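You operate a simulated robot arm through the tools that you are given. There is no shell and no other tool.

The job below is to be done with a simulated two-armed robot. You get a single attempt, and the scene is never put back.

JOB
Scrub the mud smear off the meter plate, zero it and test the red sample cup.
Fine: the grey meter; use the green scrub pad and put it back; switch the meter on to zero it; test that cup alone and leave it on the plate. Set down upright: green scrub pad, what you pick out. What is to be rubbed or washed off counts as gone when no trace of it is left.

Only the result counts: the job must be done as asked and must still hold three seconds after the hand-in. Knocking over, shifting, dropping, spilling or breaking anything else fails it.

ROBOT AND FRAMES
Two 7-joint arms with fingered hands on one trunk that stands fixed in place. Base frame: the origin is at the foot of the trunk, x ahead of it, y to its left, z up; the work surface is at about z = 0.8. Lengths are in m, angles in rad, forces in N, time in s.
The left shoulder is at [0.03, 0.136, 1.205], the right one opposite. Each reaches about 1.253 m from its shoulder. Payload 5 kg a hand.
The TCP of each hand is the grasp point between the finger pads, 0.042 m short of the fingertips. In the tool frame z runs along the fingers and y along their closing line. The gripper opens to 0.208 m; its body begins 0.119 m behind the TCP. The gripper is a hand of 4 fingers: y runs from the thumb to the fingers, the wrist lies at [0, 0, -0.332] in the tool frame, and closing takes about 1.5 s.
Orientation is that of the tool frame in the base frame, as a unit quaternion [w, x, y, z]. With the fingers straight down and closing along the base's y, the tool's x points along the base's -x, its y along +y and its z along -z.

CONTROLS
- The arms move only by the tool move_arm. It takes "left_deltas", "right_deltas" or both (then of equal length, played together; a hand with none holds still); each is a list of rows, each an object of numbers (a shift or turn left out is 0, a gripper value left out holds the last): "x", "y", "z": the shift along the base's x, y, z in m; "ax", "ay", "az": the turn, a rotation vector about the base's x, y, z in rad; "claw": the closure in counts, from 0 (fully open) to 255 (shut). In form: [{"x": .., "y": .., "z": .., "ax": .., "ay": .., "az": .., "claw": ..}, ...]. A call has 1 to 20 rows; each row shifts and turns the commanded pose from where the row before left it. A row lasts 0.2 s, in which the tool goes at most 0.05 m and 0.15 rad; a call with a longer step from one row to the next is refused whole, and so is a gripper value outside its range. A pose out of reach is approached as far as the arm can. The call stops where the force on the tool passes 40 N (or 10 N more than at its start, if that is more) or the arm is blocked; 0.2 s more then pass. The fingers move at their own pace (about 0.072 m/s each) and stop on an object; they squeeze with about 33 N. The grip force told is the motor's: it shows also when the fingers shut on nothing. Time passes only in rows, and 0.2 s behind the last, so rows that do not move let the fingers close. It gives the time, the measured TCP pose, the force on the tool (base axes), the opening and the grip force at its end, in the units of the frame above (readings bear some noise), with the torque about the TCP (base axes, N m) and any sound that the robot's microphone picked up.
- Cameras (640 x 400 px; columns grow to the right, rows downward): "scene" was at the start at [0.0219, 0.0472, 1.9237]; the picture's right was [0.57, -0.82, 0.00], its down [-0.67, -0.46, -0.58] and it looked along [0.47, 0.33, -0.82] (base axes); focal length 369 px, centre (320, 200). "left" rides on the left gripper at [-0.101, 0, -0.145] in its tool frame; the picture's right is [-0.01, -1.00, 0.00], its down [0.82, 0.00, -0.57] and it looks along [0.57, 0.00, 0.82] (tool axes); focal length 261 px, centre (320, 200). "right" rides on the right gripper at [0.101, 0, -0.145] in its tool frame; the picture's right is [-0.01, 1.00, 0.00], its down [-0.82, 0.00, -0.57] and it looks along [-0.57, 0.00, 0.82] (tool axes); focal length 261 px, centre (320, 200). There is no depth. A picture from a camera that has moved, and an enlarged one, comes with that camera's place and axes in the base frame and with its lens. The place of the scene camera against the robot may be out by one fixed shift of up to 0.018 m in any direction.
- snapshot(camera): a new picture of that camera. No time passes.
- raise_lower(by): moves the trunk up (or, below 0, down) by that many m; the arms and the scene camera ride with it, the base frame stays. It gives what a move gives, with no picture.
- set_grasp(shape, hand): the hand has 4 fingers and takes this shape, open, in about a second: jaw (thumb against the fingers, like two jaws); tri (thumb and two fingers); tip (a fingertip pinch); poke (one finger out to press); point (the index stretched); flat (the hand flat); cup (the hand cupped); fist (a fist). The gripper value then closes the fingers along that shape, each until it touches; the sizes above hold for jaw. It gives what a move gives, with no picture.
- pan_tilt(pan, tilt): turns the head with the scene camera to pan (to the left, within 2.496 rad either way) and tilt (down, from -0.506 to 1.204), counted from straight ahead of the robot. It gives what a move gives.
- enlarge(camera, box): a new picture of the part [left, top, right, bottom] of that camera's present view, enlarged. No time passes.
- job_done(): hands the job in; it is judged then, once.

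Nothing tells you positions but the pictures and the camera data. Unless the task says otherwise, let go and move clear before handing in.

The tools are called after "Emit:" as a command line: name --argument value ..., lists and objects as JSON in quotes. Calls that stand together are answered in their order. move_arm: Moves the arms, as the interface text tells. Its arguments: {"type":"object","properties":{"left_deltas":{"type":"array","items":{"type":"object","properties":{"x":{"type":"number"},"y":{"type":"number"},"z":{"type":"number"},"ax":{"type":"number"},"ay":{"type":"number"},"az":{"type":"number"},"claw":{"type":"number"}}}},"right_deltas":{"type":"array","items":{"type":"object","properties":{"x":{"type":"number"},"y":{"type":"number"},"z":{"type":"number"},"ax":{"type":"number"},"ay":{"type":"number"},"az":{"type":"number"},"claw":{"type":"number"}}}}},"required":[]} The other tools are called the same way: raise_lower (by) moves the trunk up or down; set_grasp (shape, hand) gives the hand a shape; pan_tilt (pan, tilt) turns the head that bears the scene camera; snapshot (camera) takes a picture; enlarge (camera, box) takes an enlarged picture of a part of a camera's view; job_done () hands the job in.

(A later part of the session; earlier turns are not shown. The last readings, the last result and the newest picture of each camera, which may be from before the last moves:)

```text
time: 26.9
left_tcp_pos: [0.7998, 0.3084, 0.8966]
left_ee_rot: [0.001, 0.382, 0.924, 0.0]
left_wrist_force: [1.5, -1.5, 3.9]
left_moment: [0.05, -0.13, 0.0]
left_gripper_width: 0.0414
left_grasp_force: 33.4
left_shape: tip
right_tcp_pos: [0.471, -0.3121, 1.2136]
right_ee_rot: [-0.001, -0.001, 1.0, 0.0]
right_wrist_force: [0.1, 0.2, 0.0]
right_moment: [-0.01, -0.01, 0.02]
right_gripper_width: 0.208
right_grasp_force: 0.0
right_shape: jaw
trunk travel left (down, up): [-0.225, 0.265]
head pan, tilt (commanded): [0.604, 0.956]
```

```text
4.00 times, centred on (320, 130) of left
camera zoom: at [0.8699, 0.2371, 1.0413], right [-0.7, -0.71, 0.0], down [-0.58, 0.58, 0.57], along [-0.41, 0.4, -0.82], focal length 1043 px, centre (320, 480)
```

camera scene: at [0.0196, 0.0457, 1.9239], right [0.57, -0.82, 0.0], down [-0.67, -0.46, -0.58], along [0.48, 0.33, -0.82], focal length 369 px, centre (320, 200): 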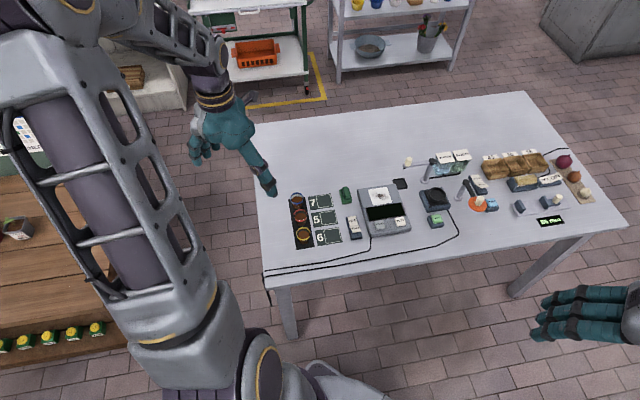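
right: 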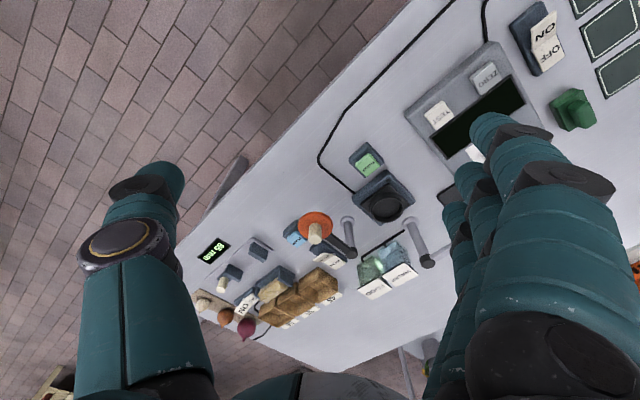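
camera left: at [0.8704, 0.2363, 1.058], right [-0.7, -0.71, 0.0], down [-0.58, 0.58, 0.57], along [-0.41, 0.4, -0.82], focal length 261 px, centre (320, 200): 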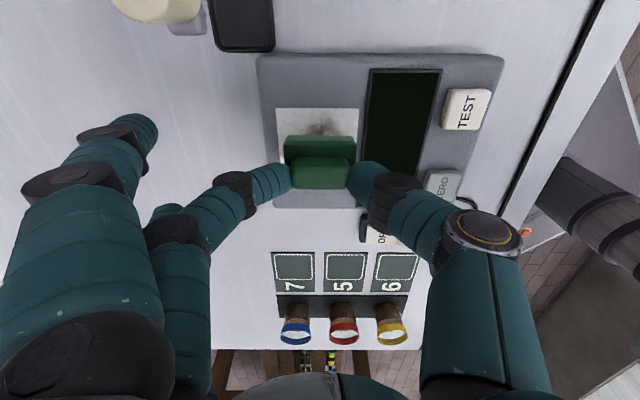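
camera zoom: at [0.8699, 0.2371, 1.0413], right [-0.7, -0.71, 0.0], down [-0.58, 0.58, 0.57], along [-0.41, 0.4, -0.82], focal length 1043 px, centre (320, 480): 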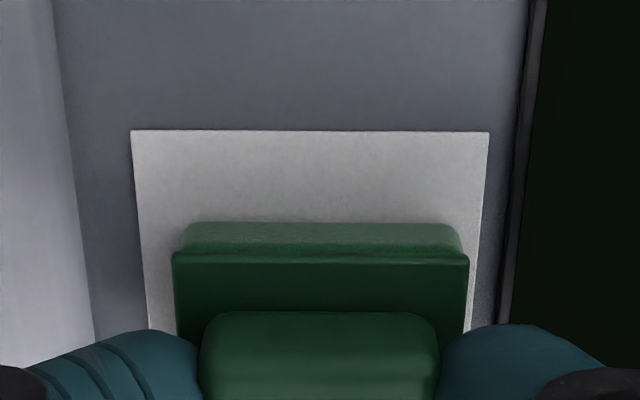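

The right part is clean. Now the left part with the same light strokes.

Emit:
move_arm --left_deltas '[{"z": -0.0006, "x": -0.0055, "y": 0.0055}, {"x": -0.0055, "y": 0.0055}, {"x": -0.005, "y": 0.005}, {"x": 0.0055, "y": -0.0055}, {"x": -0.0055, "y": 0.0055}, {"x": 0.0055, "y": -0.0055}, {"x": -0.0055, "y": 0.0055}, {"x": 0.004, "y": 0.004}, {"x": 0.0055, "y": -0.0055}, {"x": -0.0055, "y": 0.0055}, {"x": -0.004, "y": -0.004}, {"x": -0.004, "y": -0.004}, {"x": 0.0055, "y": -0.0055}, {"x": -0.0055, "y": 0.0055}, {"x": 0.004, "y": 0.004}, {"x": 0.0055, "y": -0.0055}, {"x": 0.0055, "y": -0.0055}, {"x": 0.005, "y": -0.005}, {}]'

Emit:
move_arm --left_deltas '[{"z": 0.01}, {"z": 0.03}, {"z": 0.03}, {"x": -0.02, "y": 0.02}, {"x": -0.02, "y": 0.02}, {"x": -0.02, "y": 0.02}, {}]'

Emit:
snapshot --camera "left"

Emit:
enlarge --camera "scene" --box '[340, 170, 440, 232]'

```text
time: 30.9
left_tcp_pos: [0.7985, 0.3085, 0.8969]
left_ee_rot: [0.001, 0.381, 0.925, 0.0]
left_wrist_force: [-3.2, 6.1, 14.7]
left_moment: [0.21, 0.08, 0.05]
left_gripper_width: 0.0419
left_grasp_force: 33.1
left_shape: tip
right_tcp_pos: [0.4714, -0.3127, 1.2145]
right_ee_rot: [0.0, -0.001, 1.0, 0.0]
right_wrist_force: [0.4, -0.3, -0.6]
right_moment: [0.04, -0.02, -0.02]
right_gripper_width: 0.2077
right_grasp_force: 0.1
right_shape: jaw
trunk travel left (down, up): [-0.225, 0.265]
head pan, tilt (commanded): [0.604, 0.956]
```

```text
time: 32.5
left_tcp_pos: [0.739, 0.3682, 0.965]
left_ee_rot: [0.0, 0.382, 0.924, 0.0]
left_wrist_force: [0.1, -0.7, -0.2]
left_moment: [0.07, 0.04, -0.01]
left_gripper_width: 0.0417
left_grasp_force: 33.0
left_shape: tip
right_tcp_pos: [0.4723, -0.3143, 1.2123]
right_ee_rot: [0.0, 0.0, 1.0, 0.0]
right_wrist_force: [0.2, -0.3, 0.3]
right_moment: [0.05, 0.04, 0.01]
right_gripper_width: 0.2081
right_grasp_force: 0.2
right_shape: jaw
trunk travel left (down, up): [-0.225, 0.265]
head pan, tilt (commanded): [0.604, 0.956]
```

```text
taken
camera left: at [0.8099, 0.2965, 1.1097], right [-0.7, -0.71, 0.0], down [-0.58, 0.58, 0.57], along [-0.41, 0.4, -0.82], focal length 261 px, centre (320, 200)
```

left: 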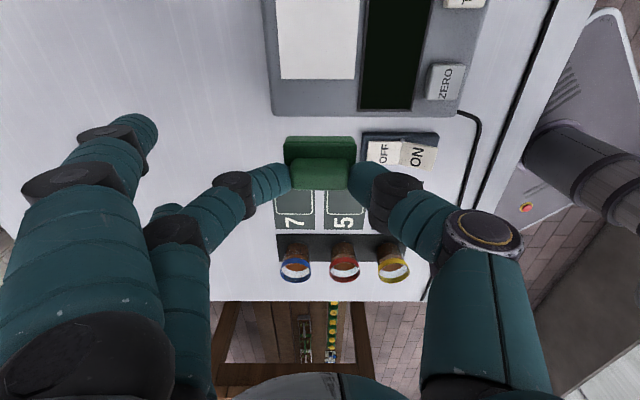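

```text
6.40 times, centred on (390, 201) of scene
camera zoom: at [0.0226, 0.0459, 1.9237], right [0.57, -0.82, 0.0], down [-0.67, -0.46, -0.58], along [0.47, 0.33, -0.82], focal length 2359 px, centre (-128, 194)
```

zoom: 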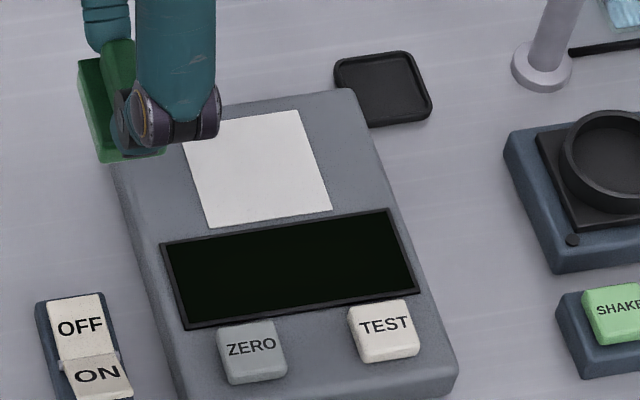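

Emit:
enlarge --camera "left" --box '[265, 0, 361, 60]'

Emit:
enlarge --camera "scene" --box '[365, 180, 397, 212]'

Emit:
enlarge --camera "left" --box '[240, 110, 400, 210]'

```text
6.67 times, centred on (313, 30) of left
camera zoom: at [0.8099, 0.2965, 1.1097], right [-0.7, -0.71, 0.0], down [-0.58, 0.58, 0.57], along [-0.41, 0.4, -0.82], focal length 1738 px, centre (367, 1333)
```

zoom: 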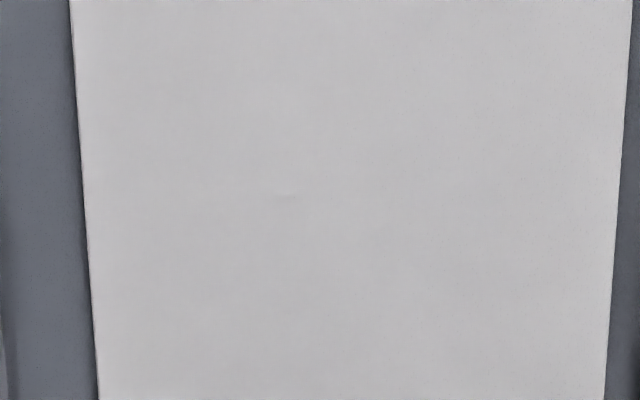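

```text
12.50 times, centred on (381, 196) of scene
camera zoom: at [0.0226, 0.0459, 1.9237], right [0.57, -0.82, 0.0], down [-0.67, -0.46, -0.58], along [0.47, 0.33, -0.82], focal length 4608 px, centre (-442, 250)
```

zoom: 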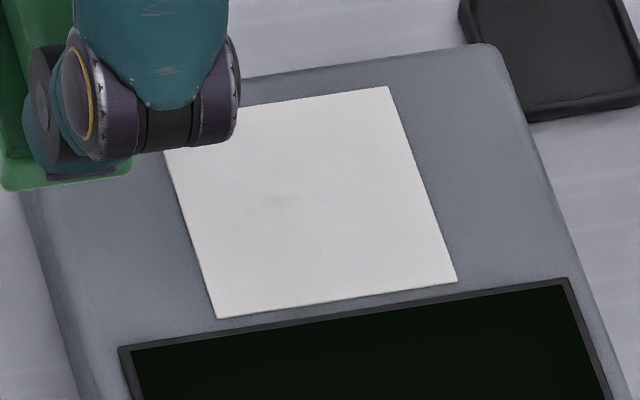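

```text
4.00 times, centred on (320, 160) of left
camera zoom: at [0.8099, 0.2965, 1.1097], right [-0.7, -0.71, 0.0], down [-0.58, 0.58, 0.57], along [-0.41, 0.4, -0.82], focal length 1043 px, centre (320, 360)
```

zoom: 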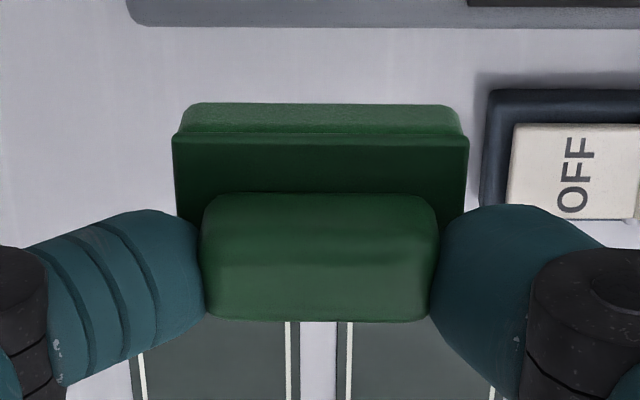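

Emit:
enlarge --camera "left" --box '[290, 10, 338, 40]'

Emit:
enlarge --camera "scene" --box '[378, 188, 394, 204]'

```text
13.33 times, centred on (314, 25) of left
camera zoom: at [0.8099, 0.2965, 1.1097], right [-0.7, -0.71, 0.0], down [-0.58, 0.58, 0.57], along [-0.41, 0.4, -0.82], focal length 3475 px, centre (400, 2533)
```

zoom: 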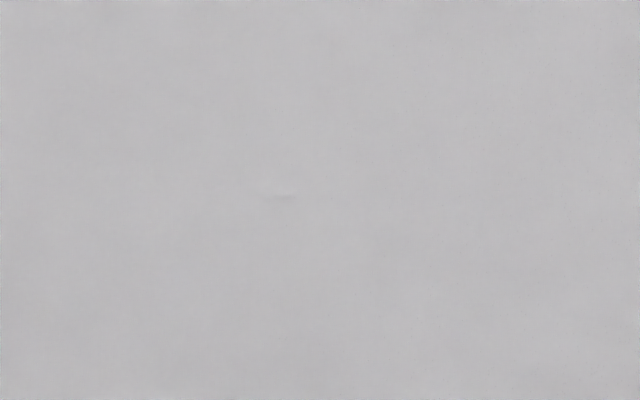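

```text
16.00 times, centred on (386, 196) of scene
camera zoom: at [0.0226, 0.0459, 1.9237], right [0.57, -0.82, 0.0], down [-0.67, -0.46, -0.58], along [0.47, 0.33, -0.82], focal length 5898 px, centre (-736, 264)
```

zoom: 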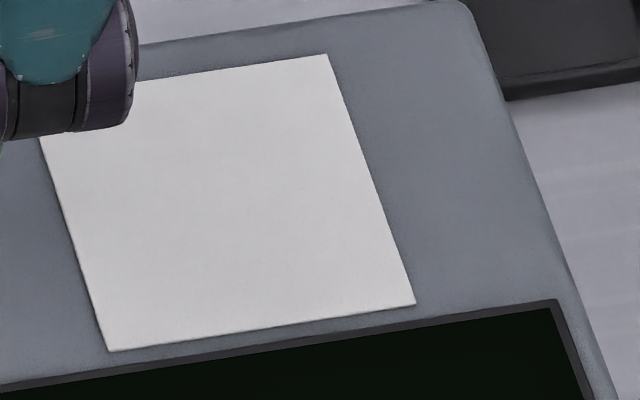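

The plate looks clean all over. As no trace may remain, I'll make one more light pass over the whole plate before returning the pad.

Emit:
move_arm --left_deltas '[{"x": 0.02, "y": -0.02}, {"x": 0.02, "y": -0.02}, {"x": 0.02, "y": -0.02}, {"z": -0.03}, {"z": -0.03}, {"z": -0.0065}, {"z": -0.003}, {}]'

```text
time: 34.3
left_tcp_pos: [0.8012, 0.309, 0.8955]
left_ee_rot: [0.0, 0.382, 0.924, 0.001]
left_wrist_force: [-2.3, -1.1, 8.3]
left_moment: [0.01, -0.03, 0.05]
left_gripper_width: 0.0414
left_grasp_force: 32.8
left_shape: tip
right_tcp_pos: [0.4713, -0.3135, 1.2138]
right_ee_rot: [0.001, -0.001, 1.0, 0.0]
right_wrist_force: [-0.2, 0.5, -0.1]
right_moment: [-0.01, 0.03, 0.01]
right_gripper_width: 0.2082
right_grasp_force: 0.1
right_shape: jaw
trunk travel left (down, up): [-0.225, 0.265]
head pan, tilt (commanded): [0.604, 0.956]
```

Emit:
move_arm --left_deltas '[{"x": 0.006, "y": -0.006}, {"x": 0.006, "y": -0.006}, {"x": 0.003, "y": -0.003}, {"x": 0.004, "y": 0.004}, {"x": -0.006, "y": 0.006}, {"x": -0.006, "y": 0.006}, {"x": -0.006, "y": 0.006}, {"x": -0.006, "y": 0.006}, {"x": -0.006, "y": 0.006}, {"x": -0.004, "y": -0.004}, {"x": -0.004, "y": -0.004}, {"x": 0.006, "y": -0.006}, {"x": 0.006, "y": -0.006}, {"x": 0.006, "y": -0.006}, {"x": 0.006, "y": -0.006}, {"x": 0.006, "y": -0.006}, {"x": 0.004, "y": 0.004}, {"x": -0.005, "y": 0.005}, {"x": -0.005, "y": 0.005}, {"x": -0.005, "y": 0.005}]'

Emit:
move_arm --left_deltas '[{"x": -0.006, "y": 0.006}, {"x": -0.006, "y": 0.006}, {"x": -0.003, "y": 0.003}, {"x": 0.006, "y": -0.006}, {"x": 0.006, "y": -0.006}, {"x": 0.003, "y": -0.003}, {"z": 0.01}, {"z": 0.03}, {"z": 0.03}, {}]'

Emit:
enlarge --camera "left" --box '[240, 90, 400, 190]'

```text
time: 38.5
left_tcp_pos: [0.7999, 0.3081, 0.8961]
left_ee_rot: [0.001, 0.381, 0.924, 0.001]
left_wrist_force: [3.7, -1.5, 7.3]
left_moment: [-0.03, -0.13, -0.03]
left_gripper_width: 0.0418
left_grasp_force: 33.7
left_shape: tip
right_tcp_pos: [0.4708, -0.3126, 1.2148]
right_ee_rot: [0.0, 0.0, 1.0, 0.0]
right_wrist_force: [-0.6, 0.1, 0.4]
right_moment: [-0.03, 0.0, 0.01]
right_gripper_width: 0.2078
right_grasp_force: 0.1
right_shape: jaw
trunk travel left (down, up): [-0.225, 0.265]
head pan, tilt (commanded): [0.604, 0.956]
```

```text
time: 40.7
left_tcp_pos: [0.7996, 0.308, 0.9656]
left_ee_rot: [0.0, 0.381, 0.924, -0.001]
left_wrist_force: [0.2, -0.2, -0.9]
left_moment: [-0.05, 0.0, 0.01]
left_gripper_width: 0.0416
left_grasp_force: 33.0
left_shape: tip
right_tcp_pos: [0.4718, -0.313, 1.2135]
right_ee_rot: [-0.001, -0.001, 1.0, 0.0]
right_wrist_force: [0.9, -0.2, -0.1]
right_moment: [0.0, 0.02, -0.03]
right_gripper_width: 0.2077
right_grasp_force: 0.1
right_shape: jaw
trunk travel left (down, up): [-0.225, 0.265]
head pan, tilt (commanded): [0.604, 0.956]
```

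```text
4.00 times, centred on (320, 140) of left
camera zoom: at [0.8709, 0.2373, 1.1102], right [-0.7, -0.71, 0.0], down [-0.58, 0.58, 0.57], along [-0.41, 0.4, -0.82], focal length 1043 px, centre (320, 440)
```

zoom: 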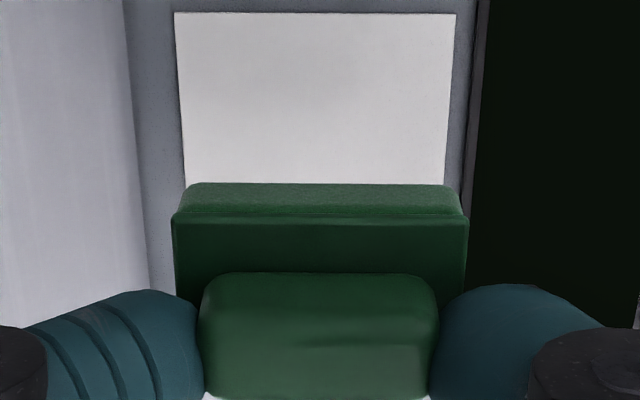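

The plate is spotless. Now I'll carry the pad back along the same offsets and lower it onto its place.

Emit:
move_arm --left_deltas '[{"x": -0.0196, "y": 0.0372}, {"x": -0.0196, "y": 0.0372}, {"x": -0.0196, "y": 0.0371}, {"z": -0.03}, {"z": -0.03}, {"z": -0.025}, {"z": -0.007}, {}]'

Emit:
enlarge --camera "left" --box '[240, 110, 400, 210]'

```text
time: 42.5
left_tcp_pos: [0.7399, 0.4202, 0.8732]
left_ee_rot: [0.001, 0.382, 0.924, 0.0]
left_wrist_force: [1.3, 0.0, 0.5]
left_moment: [-0.03, 0.07, -0.01]
left_gripper_width: 0.0412
left_grasp_force: 33.2
left_shape: tip
right_tcp_pos: [0.4721, -0.3108, 1.2133]
right_ee_rot: [0.0, -0.001, 1.0, 0.001]
right_wrist_force: [0.3, 0.3, 0.1]
right_moment: [0.0, -0.01, -0.01]
right_gripper_width: 0.208
right_grasp_force: 0.0
right_shape: jaw
trunk travel left (down, up): [-0.225, 0.265]
head pan, tilt (commanded): [0.604, 0.956]
```

```text
4.00 times, centred on (320, 160) of left
camera zoom: at [0.8117, 0.3492, 1.0179], right [-0.7, -0.71, 0.0], down [-0.58, 0.58, 0.57], along [-0.41, 0.4, -0.82], focal length 1043 px, centre (320, 360)
```

zoom: 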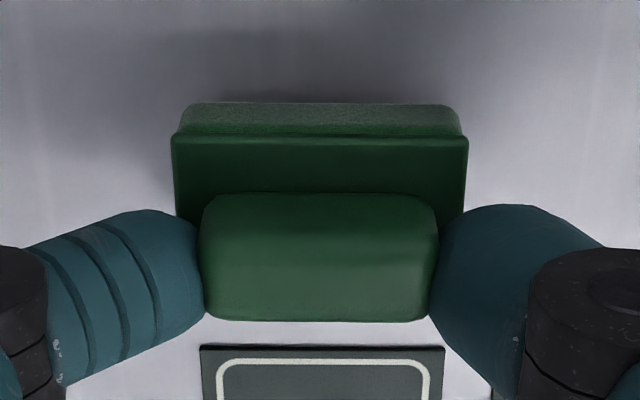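

Emit:
move_arm --left_deltas '[{"z": -0.003}, {"z": -0.0015}, {}]'

```text
time: 43.3
left_tcp_pos: [0.7391, 0.4203, 0.8693]
left_ee_rot: [-0.001, 0.383, 0.924, 0.0]
left_wrist_force: [0.2, 0.2, -0.4]
left_moment: [0.03, 0.02, 0.0]
left_gripper_width: 0.0414
left_grasp_force: 33.0
left_shape: tip
right_tcp_pos: [0.4718, -0.3128, 1.2131]
right_ee_rot: [0.0, -0.001, 1.0, 0.0]
right_wrist_force: [-0.3, 0.1, 0.3]
right_moment: [-0.04, -0.01, -0.03]
right_gripper_width: 0.2077
right_grasp_force: 0.0
right_shape: jaw
trunk travel left (down, up): [-0.225, 0.265]
head pan, tilt (commanded): [0.604, 0.956]
```

Emit:
move_arm --left_deltas '[{"z": -0.001}, {}]'

Emit:
move_arm --left_deltas '[{"z": -0.0007}, {}]'

```text
time: 43.9
left_tcp_pos: [0.7409, 0.4206, 0.8679]
left_ee_rot: [0.0, 0.382, 0.924, 0.0]
left_wrist_force: [0.6, 0.5, -0.3]
left_moment: [0.0, 0.01, 0.01]
left_gripper_width: 0.0414
left_grasp_force: 32.9
left_shape: tip
right_tcp_pos: [0.4714, -0.3124, 1.2129]
right_ee_rot: [0.0, -0.001, 1.0, 0.0]
right_wrist_force: [-0.6, 0.5, -0.5]
right_moment: [-0.02, 0.0, 0.01]
right_gripper_width: 0.2077
right_grasp_force: 0.0
right_shape: jaw
trunk travel left (down, up): [-0.225, 0.265]
head pan, tilt (commanded): [0.604, 0.956]
```

```text
time: 44.5
left_tcp_pos: [0.7404, 0.4211, 0.8676]
left_ee_rot: [0.0, 0.382, 0.924, 0.0]
left_wrist_force: [0.1, 0.4, 0.2]
left_moment: [0.0, 0.01, -0.01]
left_gripper_width: 0.0413
left_grasp_force: 32.8
left_shape: tip
right_tcp_pos: [0.4701, -0.3119, 1.2131]
right_ee_rot: [0.0, -0.001, 1.0, 0.0]
right_wrist_force: [-0.3, 0.5, 0.5]
right_moment: [-0.01, -0.01, 0.01]
right_gripper_width: 0.2078
right_grasp_force: 0.0
right_shape: jaw
trunk travel left (down, up): [-0.225, 0.265]
head pan, tilt (commanded): [0.604, 0.956]
```

Emit:
move_arm --left_deltas '[{"z": -0.0008}, {}]'

Emit:
move_arm --left_deltas '[{"z": -0.0006}, {}]'

```text
time: 45.1
left_tcp_pos: [0.74, 0.4196, 0.8667]
left_ee_rot: [0.0, 0.382, 0.924, 0.0]
left_wrist_force: [0.3, -0.6, -0.8]
left_moment: [-0.03, 0.02, -0.02]
left_gripper_width: 0.0413
left_grasp_force: 32.6
left_shape: tip
right_tcp_pos: [0.4712, -0.3128, 1.2125]
right_ee_rot: [0.0, -0.001, 1.0, -0.001]
right_wrist_force: [-0.6, -0.5, -0.2]
right_moment: [0.02, 0.01, 0.01]
right_gripper_width: 0.2079
right_grasp_force: 0.0
right_shape: jaw
trunk travel left (down, up): [-0.225, 0.265]
head pan, tilt (commanded): [0.604, 0.956]
```

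```text
time: 45.7
left_tcp_pos: [0.7409, 0.4204, 0.8669]
left_ee_rot: [0.0, 0.382, 0.924, 0.0]
left_wrist_force: [0.5, -0.5, -1.1]
left_moment: [0.01, -0.01, 0.0]
left_gripper_width: 0.0414
left_grasp_force: 33.4
left_shape: tip
right_tcp_pos: [0.4702, -0.3139, 1.2132]
right_ee_rot: [-0.001, -0.001, 1.0, 0.0]
right_wrist_force: [-0.1, 0.2, -0.6]
right_moment: [0.04, 0.03, -0.01]
right_gripper_width: 0.208
right_grasp_force: 0.1
right_shape: jaw
trunk travel left (down, up): [-0.225, 0.265]
head pan, tilt (commanded): [0.604, 0.956]
```

Emit:
move_arm --left_deltas '[{"z": -0.001}, {}]'

Emit:
move_arm --left_deltas '[{"z": -0.0008}, {}]'

Emit:
enlarge --camera "left" --box '[240, 110, 400, 210]'

```text
time: 46.3
left_tcp_pos: [0.741, 0.4206, 0.8657]
left_ee_rot: [0.0, 0.382, 0.924, 0.0]
left_wrist_force: [0.8, -0.9, 2.4]
left_moment: [0.04, -0.02, 0.0]
left_gripper_width: 0.0414
left_grasp_force: 32.9
left_shape: tip
right_tcp_pos: [0.4724, -0.3132, 1.2131]
right_ee_rot: [0.0, -0.002, 1.0, 0.0]
right_wrist_force: [0.1, -0.3, 0.0]
right_moment: [0.0, -0.01, 0.0]
right_gripper_width: 0.208
right_grasp_force: 0.1
right_shape: jaw
trunk travel left (down, up): [-0.225, 0.265]
head pan, tilt (commanded): [0.604, 0.956]
```

```text
time: 46.9
left_tcp_pos: [0.7407, 0.4203, 0.8652]
left_ee_rot: [-0.001, 0.381, 0.925, 0.0]
left_wrist_force: [-0.5, -1.2, 6.4]
left_moment: [0.05, -0.05, 0.0]
left_gripper_width: 0.0416
left_grasp_force: 32.7
left_shape: tip
right_tcp_pos: [0.4711, -0.3123, 1.2142]
right_ee_rot: [0.0, -0.001, 1.0, 0.0]
right_wrist_force: [-1.2, -1.1, 0.0]
right_moment: [-0.01, 0.0, -0.01]
right_gripper_width: 0.2079
right_grasp_force: 0.1
right_shape: jaw
trunk travel left (down, up): [-0.225, 0.265]
head pan, tilt (commanded): [0.604, 0.956]
```

```text
4.00 times, centred on (320, 160) of left
camera zoom: at [0.8115, 0.3489, 1.0096], right [-0.7, -0.71, 0.0], down [-0.58, 0.58, 0.57], along [-0.41, 0.4, -0.82], focal length 1043 px, centre (320, 360)
```

zoom: 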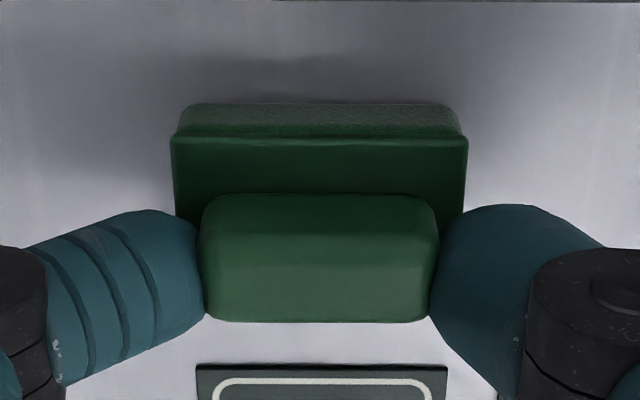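

The pad rests on the table in its original place (the picture matches the pick-up view). Releasing.

Emit:
move_arm --left_deltas '[{"claw": 185}, {}, {"claw": 160}, {}, {}]'

Emit:
move_arm --left_deltas '[{"z": 0.02}, {"z": 0.03}, {"z": 0.03}, {"z": 0.03}, {}]'

Emit:
snapshot --camera "left"

Emit:
enlarge --camera "left" --box '[240, 70, 400, 170]'

```text
time: 48.1
left_tcp_pos: [0.7404, 0.421, 0.8636]
left_ee_rot: [0.001, 0.382, 0.924, 0.0]
left_wrist_force: [0.3, 0.5, 0.6]
left_moment: [0.0, -0.03, -0.01]
left_gripper_width: 0.077
left_grasp_force: 0.1
left_shape: tip
right_tcp_pos: [0.4719, -0.3114, 1.2137]
right_ee_rot: [0.0, -0.001, 1.0, 0.0]
right_wrist_force: [0.0, 0.1, 0.0]
right_moment: [0.01, -0.03, 0.0]
right_gripper_width: 0.2081
right_grasp_force: 0.1
right_shape: jaw
trunk travel left (down, up): [-0.225, 0.265]
head pan, tilt (commanded): [0.604, 0.956]
```

```text
time: 49.3
left_tcp_pos: [0.7406, 0.4209, 0.9754]
left_ee_rot: [0.0, 0.382, 0.924, 0.0]
left_wrist_force: [1.2, 0.2, -0.4]
left_moment: [-0.07, 0.02, -0.01]
left_gripper_width: 0.0769
left_grasp_force: 0.0
left_shape: tip
right_tcp_pos: [0.4724, -0.3131, 1.2149]
right_ee_rot: [0.001, -0.002, 1.0, 0.0]
right_wrist_force: [1.2, 0.9, 0.4]
right_moment: [-0.02, 0.04, -0.04]
right_gripper_width: 0.2079
right_grasp_force: 0.0
right_shape: jaw
trunk travel left (down, up): [-0.225, 0.265]
head pan, tilt (commanded): [0.604, 0.956]
```

```text
taken
camera left: at [0.8118, 0.35, 1.1193], right [-0.7, -0.71, 0.0], down [-0.58, 0.58, 0.57], along [-0.41, 0.4, -0.82], focal length 261 px, centre (320, 200)
```

left: 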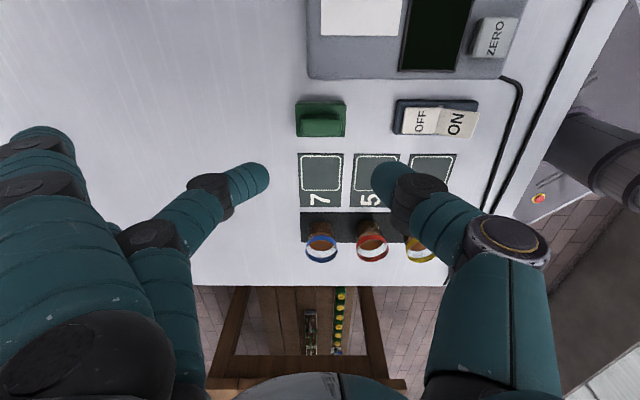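

```text
4.00 times, centred on (320, 120) of left
camera zoom: at [0.8118, 0.35, 1.1193], right [-0.7, -0.71, 0.0], down [-0.58, 0.58, 0.57], along [-0.41, 0.4, -0.82], focal length 1043 px, centre (320, 520)
```

zoom: 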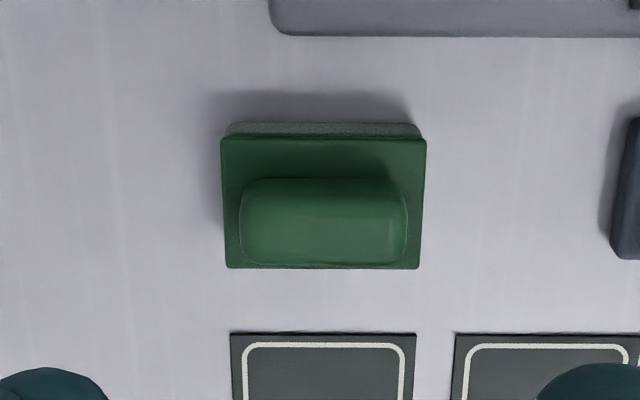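

The pad is back at its place, upright. Next I'll retract the left hand and shape the right hand to poke for the switch and buttons.

Emit:
move_arm --left_deltas '[{"z": 0.04}, {"z": 0.04}, {"z": 0.04}, {"z": 0.04}, {"x": -0.035, "y": 0.02}, {"x": -0.035, "y": 0.02}, {"x": -0.035, "y": 0.02}, {"x": -0.035, "y": 0.02}, {"x": -0.035, "y": 0.02}, {"x": -0.035, "y": 0.02}, {"x": -0.035, "y": 0.02}, {"x": -0.035, "y": 0.02}, {}]'

Emit:
set_grasp --shape "poke" --hand "right"

Emit:
snapshot --camera "right"

Emit:
snapshot --camera "scene"

```text
time: 52.1
left_tcp_pos: [0.4633, 0.5784, 1.1345]
left_ee_rot: [0.0, 0.383, 0.924, -0.001]
left_wrist_force: [0.3, -0.5, -0.1]
left_moment: [0.08, 0.08, 0.0]
left_gripper_width: 0.0771
left_grasp_force: 0.0
left_shape: tip
right_tcp_pos: [0.4724, -0.3136, 1.2129]
right_ee_rot: [-0.001, -0.001, 1.0, 0.0]
right_wrist_force: [0.9, -0.8, -0.1]
right_moment: [0.02, 0.08, 0.0]
right_gripper_width: 0.208
right_grasp_force: 0.1
right_shape: jaw
trunk travel left (down, up): [-0.225, 0.265]
head pan, tilt (commanded): [0.604, 0.956]
```

```text
time: 53.0
left_tcp_pos: [0.4616, 0.579, 1.1348]
left_ee_rot: [0.0, 0.382, 0.924, 0.0]
left_wrist_force: [0.0, 0.4, 0.3]
left_moment: [0.02, 0.01, 0.0]
left_gripper_width: 0.0774
left_grasp_force: 0.1
left_shape: tip
right_tcp_pos: [0.4716, -0.3127, 1.213]
right_ee_rot: [0.001, -0.002, 1.0, -0.001]
right_wrist_force: [0.3, -0.3, -0.6]
right_moment: [0.02, -0.02, 0.02]
right_gripper_width: 0.0
right_grasp_force: 0.1
right_shape: poke
trunk travel left (down, up): [-0.225, 0.265]
head pan, tilt (commanded): [0.604, 0.956]
```

```text
taken
camera right: at [0.3714, -0.312, 1.3582], right [0.0, 1.0, 0.0], down [0.82, 0.0, 0.57], along [0.57, 0.0, -0.82], focal length 261 px, centre (320, 200)
```

right: 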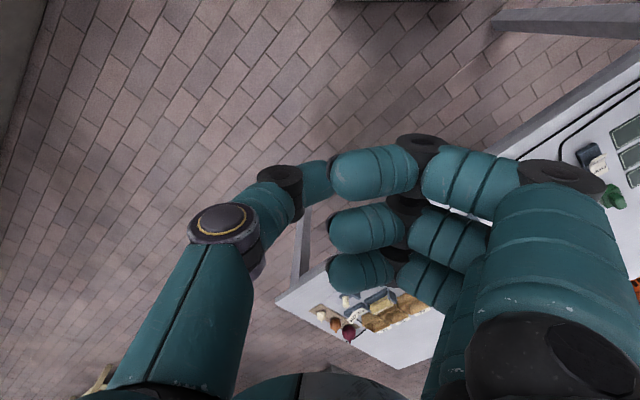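

```text
taken
camera scene: at [0.022, 0.0469, 1.9237], right [0.57, -0.82, 0.0], down [-0.67, -0.46, -0.58], along [0.47, 0.33, -0.82], focal length 369 px, centre (320, 200)
```

scene: 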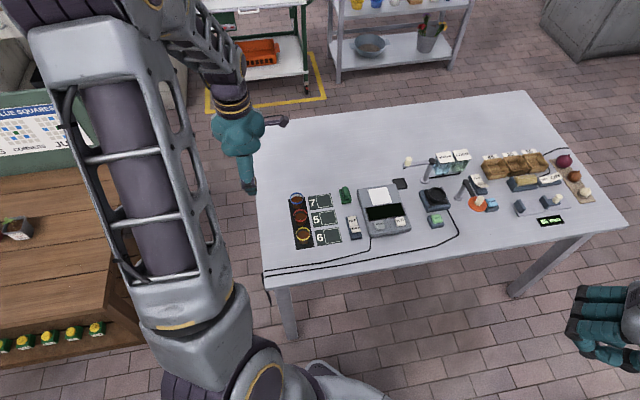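

The poke shape may still be settling; I'll wait briefly and look again.

Emit:
move_arm --right_deltas '[{}, {}, {}]'

Emit:
snapshot --camera "right"

Emit:
enlarge --camera "scene" --box '[520, 250, 640, 400]'

```text
time: 53.8
left_tcp_pos: [0.4632, 0.5786, 1.1334]
left_ee_rot: [0.0, 0.382, 0.924, 0.0]
left_wrist_force: [-1.2, -0.4, 1.1]
left_moment: [0.0, -0.01, 0.0]
left_gripper_width: 0.077
left_grasp_force: 0.0
left_shape: tip
right_tcp_pos: [0.4721, -0.312, 1.2128]
right_ee_rot: [0.0, -0.001, 1.0, 0.0]
right_wrist_force: [0.8, -0.7, 0.4]
right_moment: [-0.03, -0.02, 0.0]
right_gripper_width: 0.0
right_grasp_force: 0.0
right_shape: poke
trunk travel left (down, up): [-0.225, 0.265]
head pan, tilt (commanded): [0.604, 0.956]
```

```text
taken
camera right: at [0.3712, -0.3119, 1.3583], right [0.0, 1.0, 0.0], down [0.82, 0.0, 0.57], along [0.57, 0.0, -0.82], focal length 261 px, centre (320, 200)
```

right: 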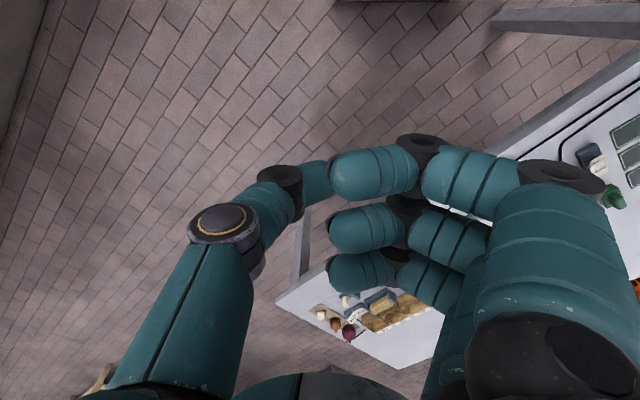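

```text
2.67 times, centred on (580, 325) of scene
camera zoom: at [0.0217, 0.0471, 1.9238], right [0.57, -0.82, 0.0], down [-0.67, -0.46, -0.58], along [0.47, 0.33, -0.82], focal length 983 px, centre (-373, -133)
```

zoom: 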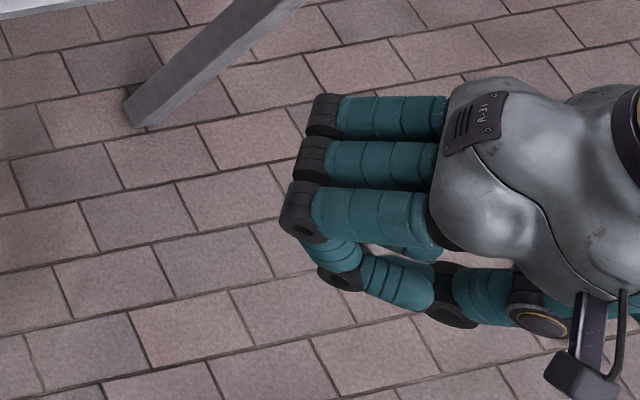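

The poke shape keeps its finger curled. I'll try the point shape, which stretches the index.

Emit:
set_grasp --shape "point" --hand "right"

Emit:
move_arm --right_deltas '[{}, {}]'

Emit:
snapshot --camera "right"

Emit:
enlarge --camera "scene" --box '[520, 250, 640, 400]'

```text
time: 54.7
left_tcp_pos: [0.4621, 0.5782, 1.1346]
left_ee_rot: [0.0, 0.382, 0.924, -0.001]
left_wrist_force: [0.5, -0.2, 0.0]
left_moment: [0.01, 0.03, -0.01]
left_gripper_width: 0.077
left_grasp_force: 0.0
left_shape: tip
right_tcp_pos: [0.4725, -0.3131, 1.2125]
right_ee_rot: [-0.001, -0.001, 1.0, 0.001]
right_wrist_force: [-0.1, -1.0, 0.0]
right_moment: [-0.03, -0.04, -0.03]
right_gripper_width: 0.2019
right_grasp_force: 0.1
right_shape: point
trunk travel left (down, up): [-0.225, 0.265]
head pan, tilt (commanded): [0.604, 0.956]
```

```text
time: 55.3
left_tcp_pos: [0.4614, 0.5782, 1.1325]
left_ee_rot: [0.0, 0.383, 0.924, 0.0]
left_wrist_force: [0.3, -0.1, -0.5]
left_moment: [-0.02, 0.01, 0.02]
left_gripper_width: 0.0772
left_grasp_force: 0.0
left_shape: tip
right_tcp_pos: [0.4721, -0.3127, 1.212]
right_ee_rot: [0.0, 0.0, 1.0, 0.0]
right_wrist_force: [-1.1, -0.4, -0.4]
right_moment: [-0.03, -0.03, -0.01]
right_gripper_width: 0.2018
right_grasp_force: 0.0
right_shape: point
trunk travel left (down, up): [-0.225, 0.265]
head pan, tilt (commanded): [0.604, 0.956]
```

```text
taken
camera right: at [0.3712, -0.3119, 1.3583], right [0.0, 1.0, 0.0], down [0.82, 0.0, 0.57], along [0.57, 0.0, -0.82], focal length 261 px, centre (320, 200)
```

right: 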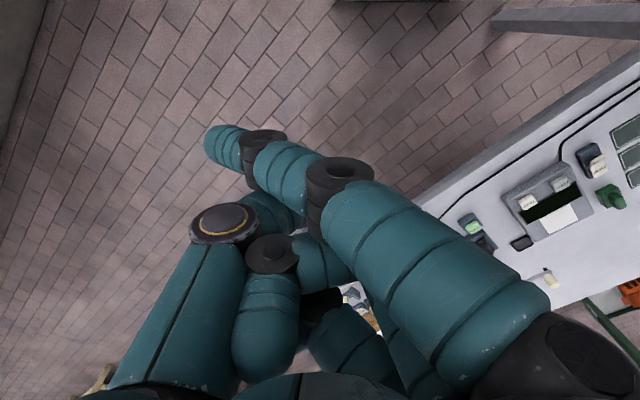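

```text
2.67 times, centred on (580, 325) of scene
camera zoom: at [0.0217, 0.0471, 1.9238], right [0.57, -0.82, 0.0], down [-0.67, -0.46, -0.58], along [0.47, 0.33, -0.82], focal length 983 px, centre (-373, -133)
```

zoom: 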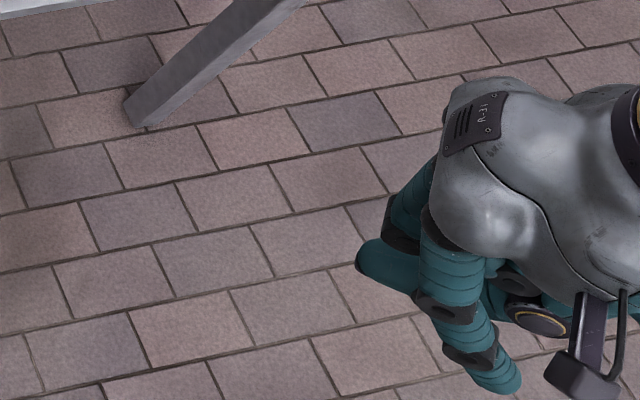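

The point shape leans the index about 45°. I'll test how poke behaves when the gripper value closes it, still in free air.

Emit:
set_grasp --shape "poke" --hand "right"

Emit:
move_arm --right_deltas '[{"claw": 255}, {}, {}, {}, {}, {}, {}, {}]'

Emit:
snapshot --camera "right"

Emit:
enlarge --camera "scene" --box '[520, 250, 640, 400]'

```text
time: 56.2
left_tcp_pos: [0.461, 0.5791, 1.1344]
left_ee_rot: [0.0, 0.382, 0.924, 0.0]
left_wrist_force: [-0.3, -0.1, 0.4]
left_moment: [-0.02, 0.04, 0.01]
left_gripper_width: 0.0773
left_grasp_force: 0.0
left_shape: tip
right_tcp_pos: [0.4715, -0.3131, 1.2136]
right_ee_rot: [0.0, -0.001, 1.0, 0.0]
right_wrist_force: [0.1, -0.5, 0.1]
right_moment: [0.02, 0.0, 0.01]
right_gripper_width: 0.0003
right_grasp_force: 0.1
right_shape: poke
trunk travel left (down, up): [-0.225, 0.265]
head pan, tilt (commanded): [0.604, 0.956]
```

```text
time: 58.0
left_tcp_pos: [0.4619, 0.5786, 1.1347]
left_ee_rot: [0.0, 0.381, 0.924, 0.0]
left_wrist_force: [-0.4, 0.8, -0.7]
left_moment: [-0.01, 0.02, 0.01]
left_gripper_width: 0.0772
left_grasp_force: 0.1
left_shape: tip
right_tcp_pos: [0.4709, -0.3129, 1.2138]
right_ee_rot: [0.0, -0.002, 1.0, 0.0]
right_wrist_force: [-0.2, 0.8, -0.3]
right_moment: [-0.03, 0.02, 0.01]
right_gripper_width: 0.0001
right_grasp_force: 0.2
right_shape: poke
trunk travel left (down, up): [-0.225, 0.265]
head pan, tilt (commanded): [0.604, 0.956]
```

```text
taken
camera right: at [0.3712, -0.3119, 1.3583], right [0.0, 1.0, 0.0], down [0.82, 0.0, 0.57], along [0.57, 0.0, -0.82], focal length 261 px, centre (320, 200)
```

right: 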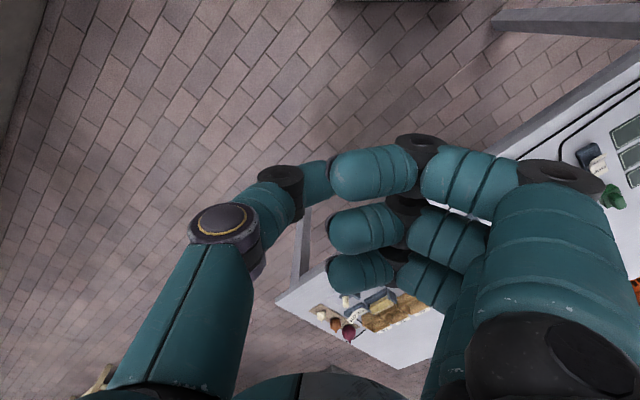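

```text
2.67 times, centred on (580, 325) of scene
camera zoom: at [0.0217, 0.0471, 1.9238], right [0.57, -0.82, 0.0], down [-0.67, -0.46, -0.58], along [0.47, 0.33, -0.82], focal length 983 px, centre (-373, -133)
```

zoom: 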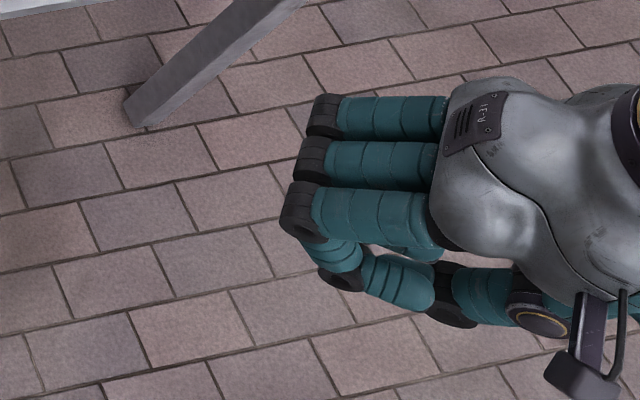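

Poke is a bunched hand rather than a single finger. A fully closed jaw on the left hand should give a compact press face with nothing spread out, so I'll check that.

Emit:
set_grasp --shape "jaw" --hand "left"

Emit:
move_arm --left_deltas '[{"claw": 255}, {}, {}, {}, {}, {}, {}, {}, {}]'

Emit:
snapshot --camera "left"

Emit:
enlarge --camera "scene" --box '[180, 80, 340, 200]'

```text
time: 58.9
left_tcp_pos: [0.4621, 0.5783, 1.1351]
left_ee_rot: [0.0, 0.382, 0.924, 0.0]
left_wrist_force: [0.6, -0.2, 0.0]
left_moment: [0.0, 0.03, 0.0]
left_gripper_width: 0.2079
left_grasp_force: 0.0
left_shape: jaw
right_tcp_pos: [0.4716, -0.3118, 1.2134]
right_ee_rot: [0.001, -0.002, 1.0, 0.0]
right_wrist_force: [-0.5, 0.4, -0.3]
right_moment: [0.0, -0.03, -0.01]
right_gripper_width: 0.0003
right_grasp_force: 0.0
right_shape: poke
trunk travel left (down, up): [-0.225, 0.265]
head pan, tilt (commanded): [0.604, 0.956]
```

```text
time: 60.9
left_tcp_pos: [0.4618, 0.5801, 1.1354]
left_ee_rot: [0.0, 0.381, 0.924, 0.0]
left_wrist_force: [-0.8, -0.2, 0.1]
left_moment: [0.01, 0.01, -0.02]
left_gripper_width: 0.0
left_grasp_force: 32.9
left_shape: jaw
right_tcp_pos: [0.472, -0.3127, 1.2132]
right_ee_rot: [0.0, -0.001, 1.0, 0.0]
right_wrist_force: [-0.4, -0.1, -0.1]
right_moment: [0.01, 0.01, -0.01]
right_gripper_width: 0.0
right_grasp_force: 0.0
right_shape: poke
trunk travel left (down, up): [-0.225, 0.265]
head pan, tilt (commanded): [0.604, 0.956]
```

```text
taken
camera left: at [0.5331, 0.5077, 1.279], right [-0.7, -0.71, 0.0], down [-0.58, 0.58, 0.57], along [-0.41, 0.4, -0.82], focal length 261 px, centre (320, 200)
```

left: 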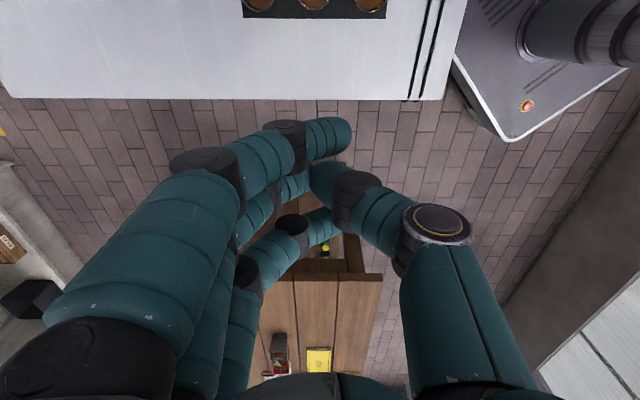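

```text
3.33 times, centred on (260, 140) of scene
camera zoom: at [0.0217, 0.0471, 1.9238], right [0.57, -0.82, 0.0], down [-0.67, -0.46, -0.58], along [0.47, 0.33, -0.82], focal length 1229 px, centre (520, 400)
```

zoom: 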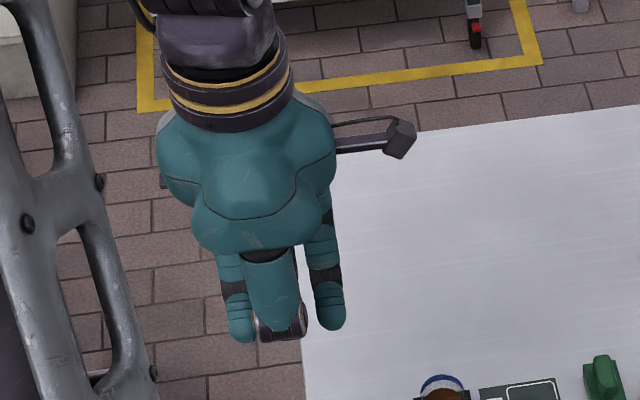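

Closed jaw leaves the outer fingers too wide. Instead I'll use the right hand in point shape, tilted 45° so that the stretched index points straight down and is clearly the lowest part. I'll move it above the switch area.

Emit:
set_grasp --shape "point" --hand "right"

Emit:
move_arm --right_deltas '[{"claw": 0, "ax": 0.131, "x": 0.0117, "y": 0.04, "z": -0.005}, {"ax": 0.131, "x": 0.0117, "y": 0.04, "z": -0.005}, {"ax": 0.131, "x": 0.0117, "y": 0.04, "z": -0.005}, {"ax": 0.131, "x": 0.0117, "y": 0.04, "z": -0.005}, {"ax": 0.131, "x": 0.0117, "y": 0.04, "z": -0.005}, {"ax": 0.13, "x": 0.0117, "y": 0.04, "z": -0.005}, {"x": 0.0117, "y": 0.04, "z": -0.005}, {"x": 0.0117, "y": 0.04, "z": -0.005}, {"x": 0.0117, "y": 0.04, "z": -0.005}, {"x": 0.0117, "y": 0.04, "z": -0.005}, {"x": 0.0117, "y": 0.04, "z": -0.005}, {"x": 0.0117, "y": 0.04, "z": -0.005}, {"x": 0.0117, "y": 0.04, "z": -0.005}, {"x": 0.0117, "y": 0.04, "z": -0.005}, {"x": 0.0117, "y": 0.04, "z": -0.005}, {"x": 0.0117, "y": 0.04, "z": -0.005}, {}]'

Emit:
snapshot --camera "right"

Emit:
enlarge --camera "scene" --box '[300, 140, 500, 265]'

```text
time: 61.8
left_tcp_pos: [0.4618, 0.5797, 1.1349]
left_ee_rot: [0.0, 0.382, 0.924, 0.0]
left_wrist_force: [-0.4, -0.7, -0.7]
left_moment: [0.04, -0.04, 0.0]
left_gripper_width: 0.0002
left_grasp_force: 33.0
left_shape: jaw
right_tcp_pos: [0.4712, -0.3111, 1.2131]
right_ee_rot: [-0.001, -0.001, 1.0, 0.0]
right_wrist_force: [2.0, -0.3, -0.2]
right_moment: [-0.02, -0.03, 0.0]
right_gripper_width: 0.2015
right_grasp_force: 0.1
right_shape: point
trunk travel left (down, up): [-0.225, 0.265]
head pan, tilt (commanded): [0.604, 0.956]
```

```text
time: 65.4
left_tcp_pos: [0.4621, 0.5783, 1.1355]
left_ee_rot: [0.001, 0.382, 0.924, 0.0]
left_wrist_force: [-0.2, -1.2, 0.7]
left_moment: [0.12, 0.0, -0.01]
left_gripper_width: 0.0
left_grasp_force: 33.1
left_shape: jaw
right_tcp_pos: [0.6559, 0.3258, 1.1351]
right_ee_rot: [0.0, 0.0, 0.924, 0.384]
right_wrist_force: [-0.4, -0.6, -0.5]
right_moment: [0.0, 0.01, -0.01]
right_gripper_width: 0.2016
right_grasp_force: 0.1
right_shape: point
trunk travel left (down, up): [-0.225, 0.265]
head pan, tilt (commanded): [0.604, 0.956]
```

```text
taken
camera right: at [0.5554, 0.225, 1.2378], right [0.0, 0.71, 0.71], down [0.82, -0.41, 0.4], along [0.57, 0.58, -0.58], focal length 261 px, centre (320, 200)
```

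right: 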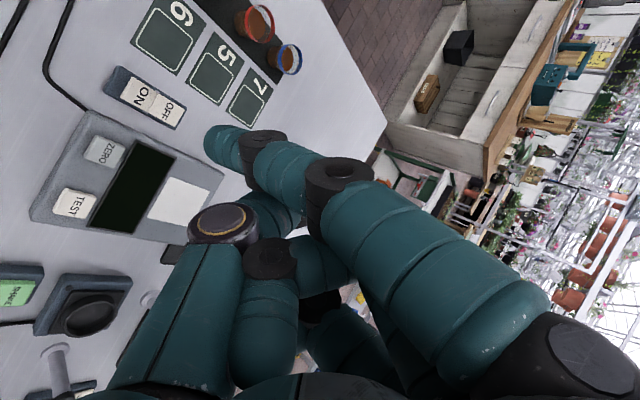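

```text
3.20 times, centred on (400, 202) of scene
camera zoom: at [0.0212, 0.0454, 1.9239], right [0.57, -0.82, 0.0], down [-0.67, -0.46, -0.58], along [0.47, 0.33, -0.82], focal length 1180 px, centre (64, 192)
```

zoom: 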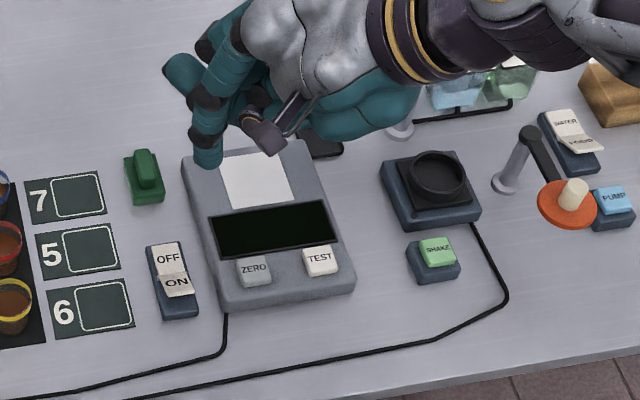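

The index points straight down, clear of everything else. I estimate the fingertip near (0.629, 0.296, 1.065). I'll descend to about 7 cm above the ON half and compare the fingertip with the target in the hand camera.

Emit:
move_arm --right_deltas '[{"y": 0.011, "z": -0.03}, {"z": -0.04}, {"z": -0.04}, {"z": -0.04}, {}]'

Emit:
snapshot --camera "right"

Emit:
enlarge --camera "scene" --box '[300, 170, 428, 250]'

```text
time: 66.6
left_tcp_pos: [0.4627, 0.5793, 1.1352]
left_ee_rot: [0.0, 0.382, 0.924, 0.0]
left_wrist_force: [-0.7, -0.4, -0.4]
left_moment: [-0.03, -0.05, 0.01]
left_gripper_width: 0.0
left_grasp_force: 33.0
left_shape: jaw
right_tcp_pos: [0.6565, 0.3385, 0.9852]
right_ee_rot: [-0.001, -0.001, 0.924, 0.382]
right_wrist_force: [-0.3, 0.3, 0.8]
right_moment: [-0.08, -0.02, -0.03]
right_gripper_width: 0.2018
right_grasp_force: 0.2
right_shape: point
trunk travel left (down, up): [-0.225, 0.265]
head pan, tilt (commanded): [0.604, 0.956]
```

```text
taken
camera right: at [0.5563, 0.2368, 1.0878], right [0.0, 0.71, 0.71], down [0.82, -0.41, 0.4], along [0.57, 0.58, -0.58], focal length 261 px, centre (320, 200)
```

right: 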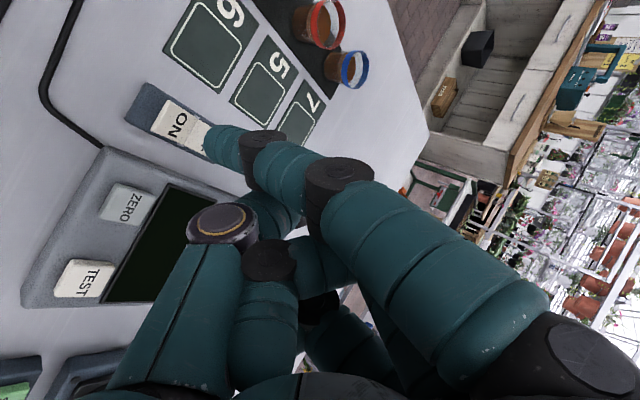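

```text
5.00 times, centred on (364, 210) of scene
camera zoom: at [0.0209, 0.0475, 1.9238], right [0.57, -0.82, 0.0], down [-0.67, -0.46, -0.58], along [0.47, 0.33, -0.82], focal length 1843 px, centre (100, 150)
```

zoom: 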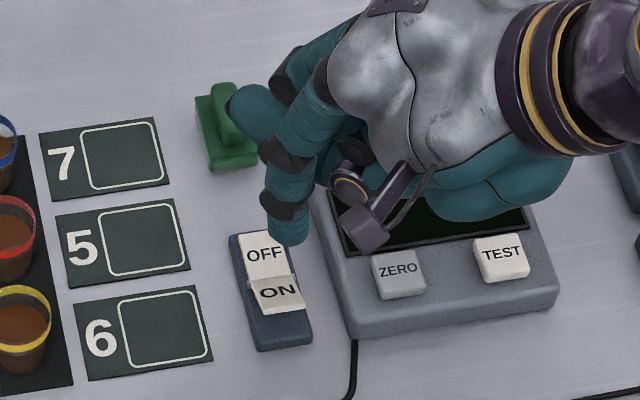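

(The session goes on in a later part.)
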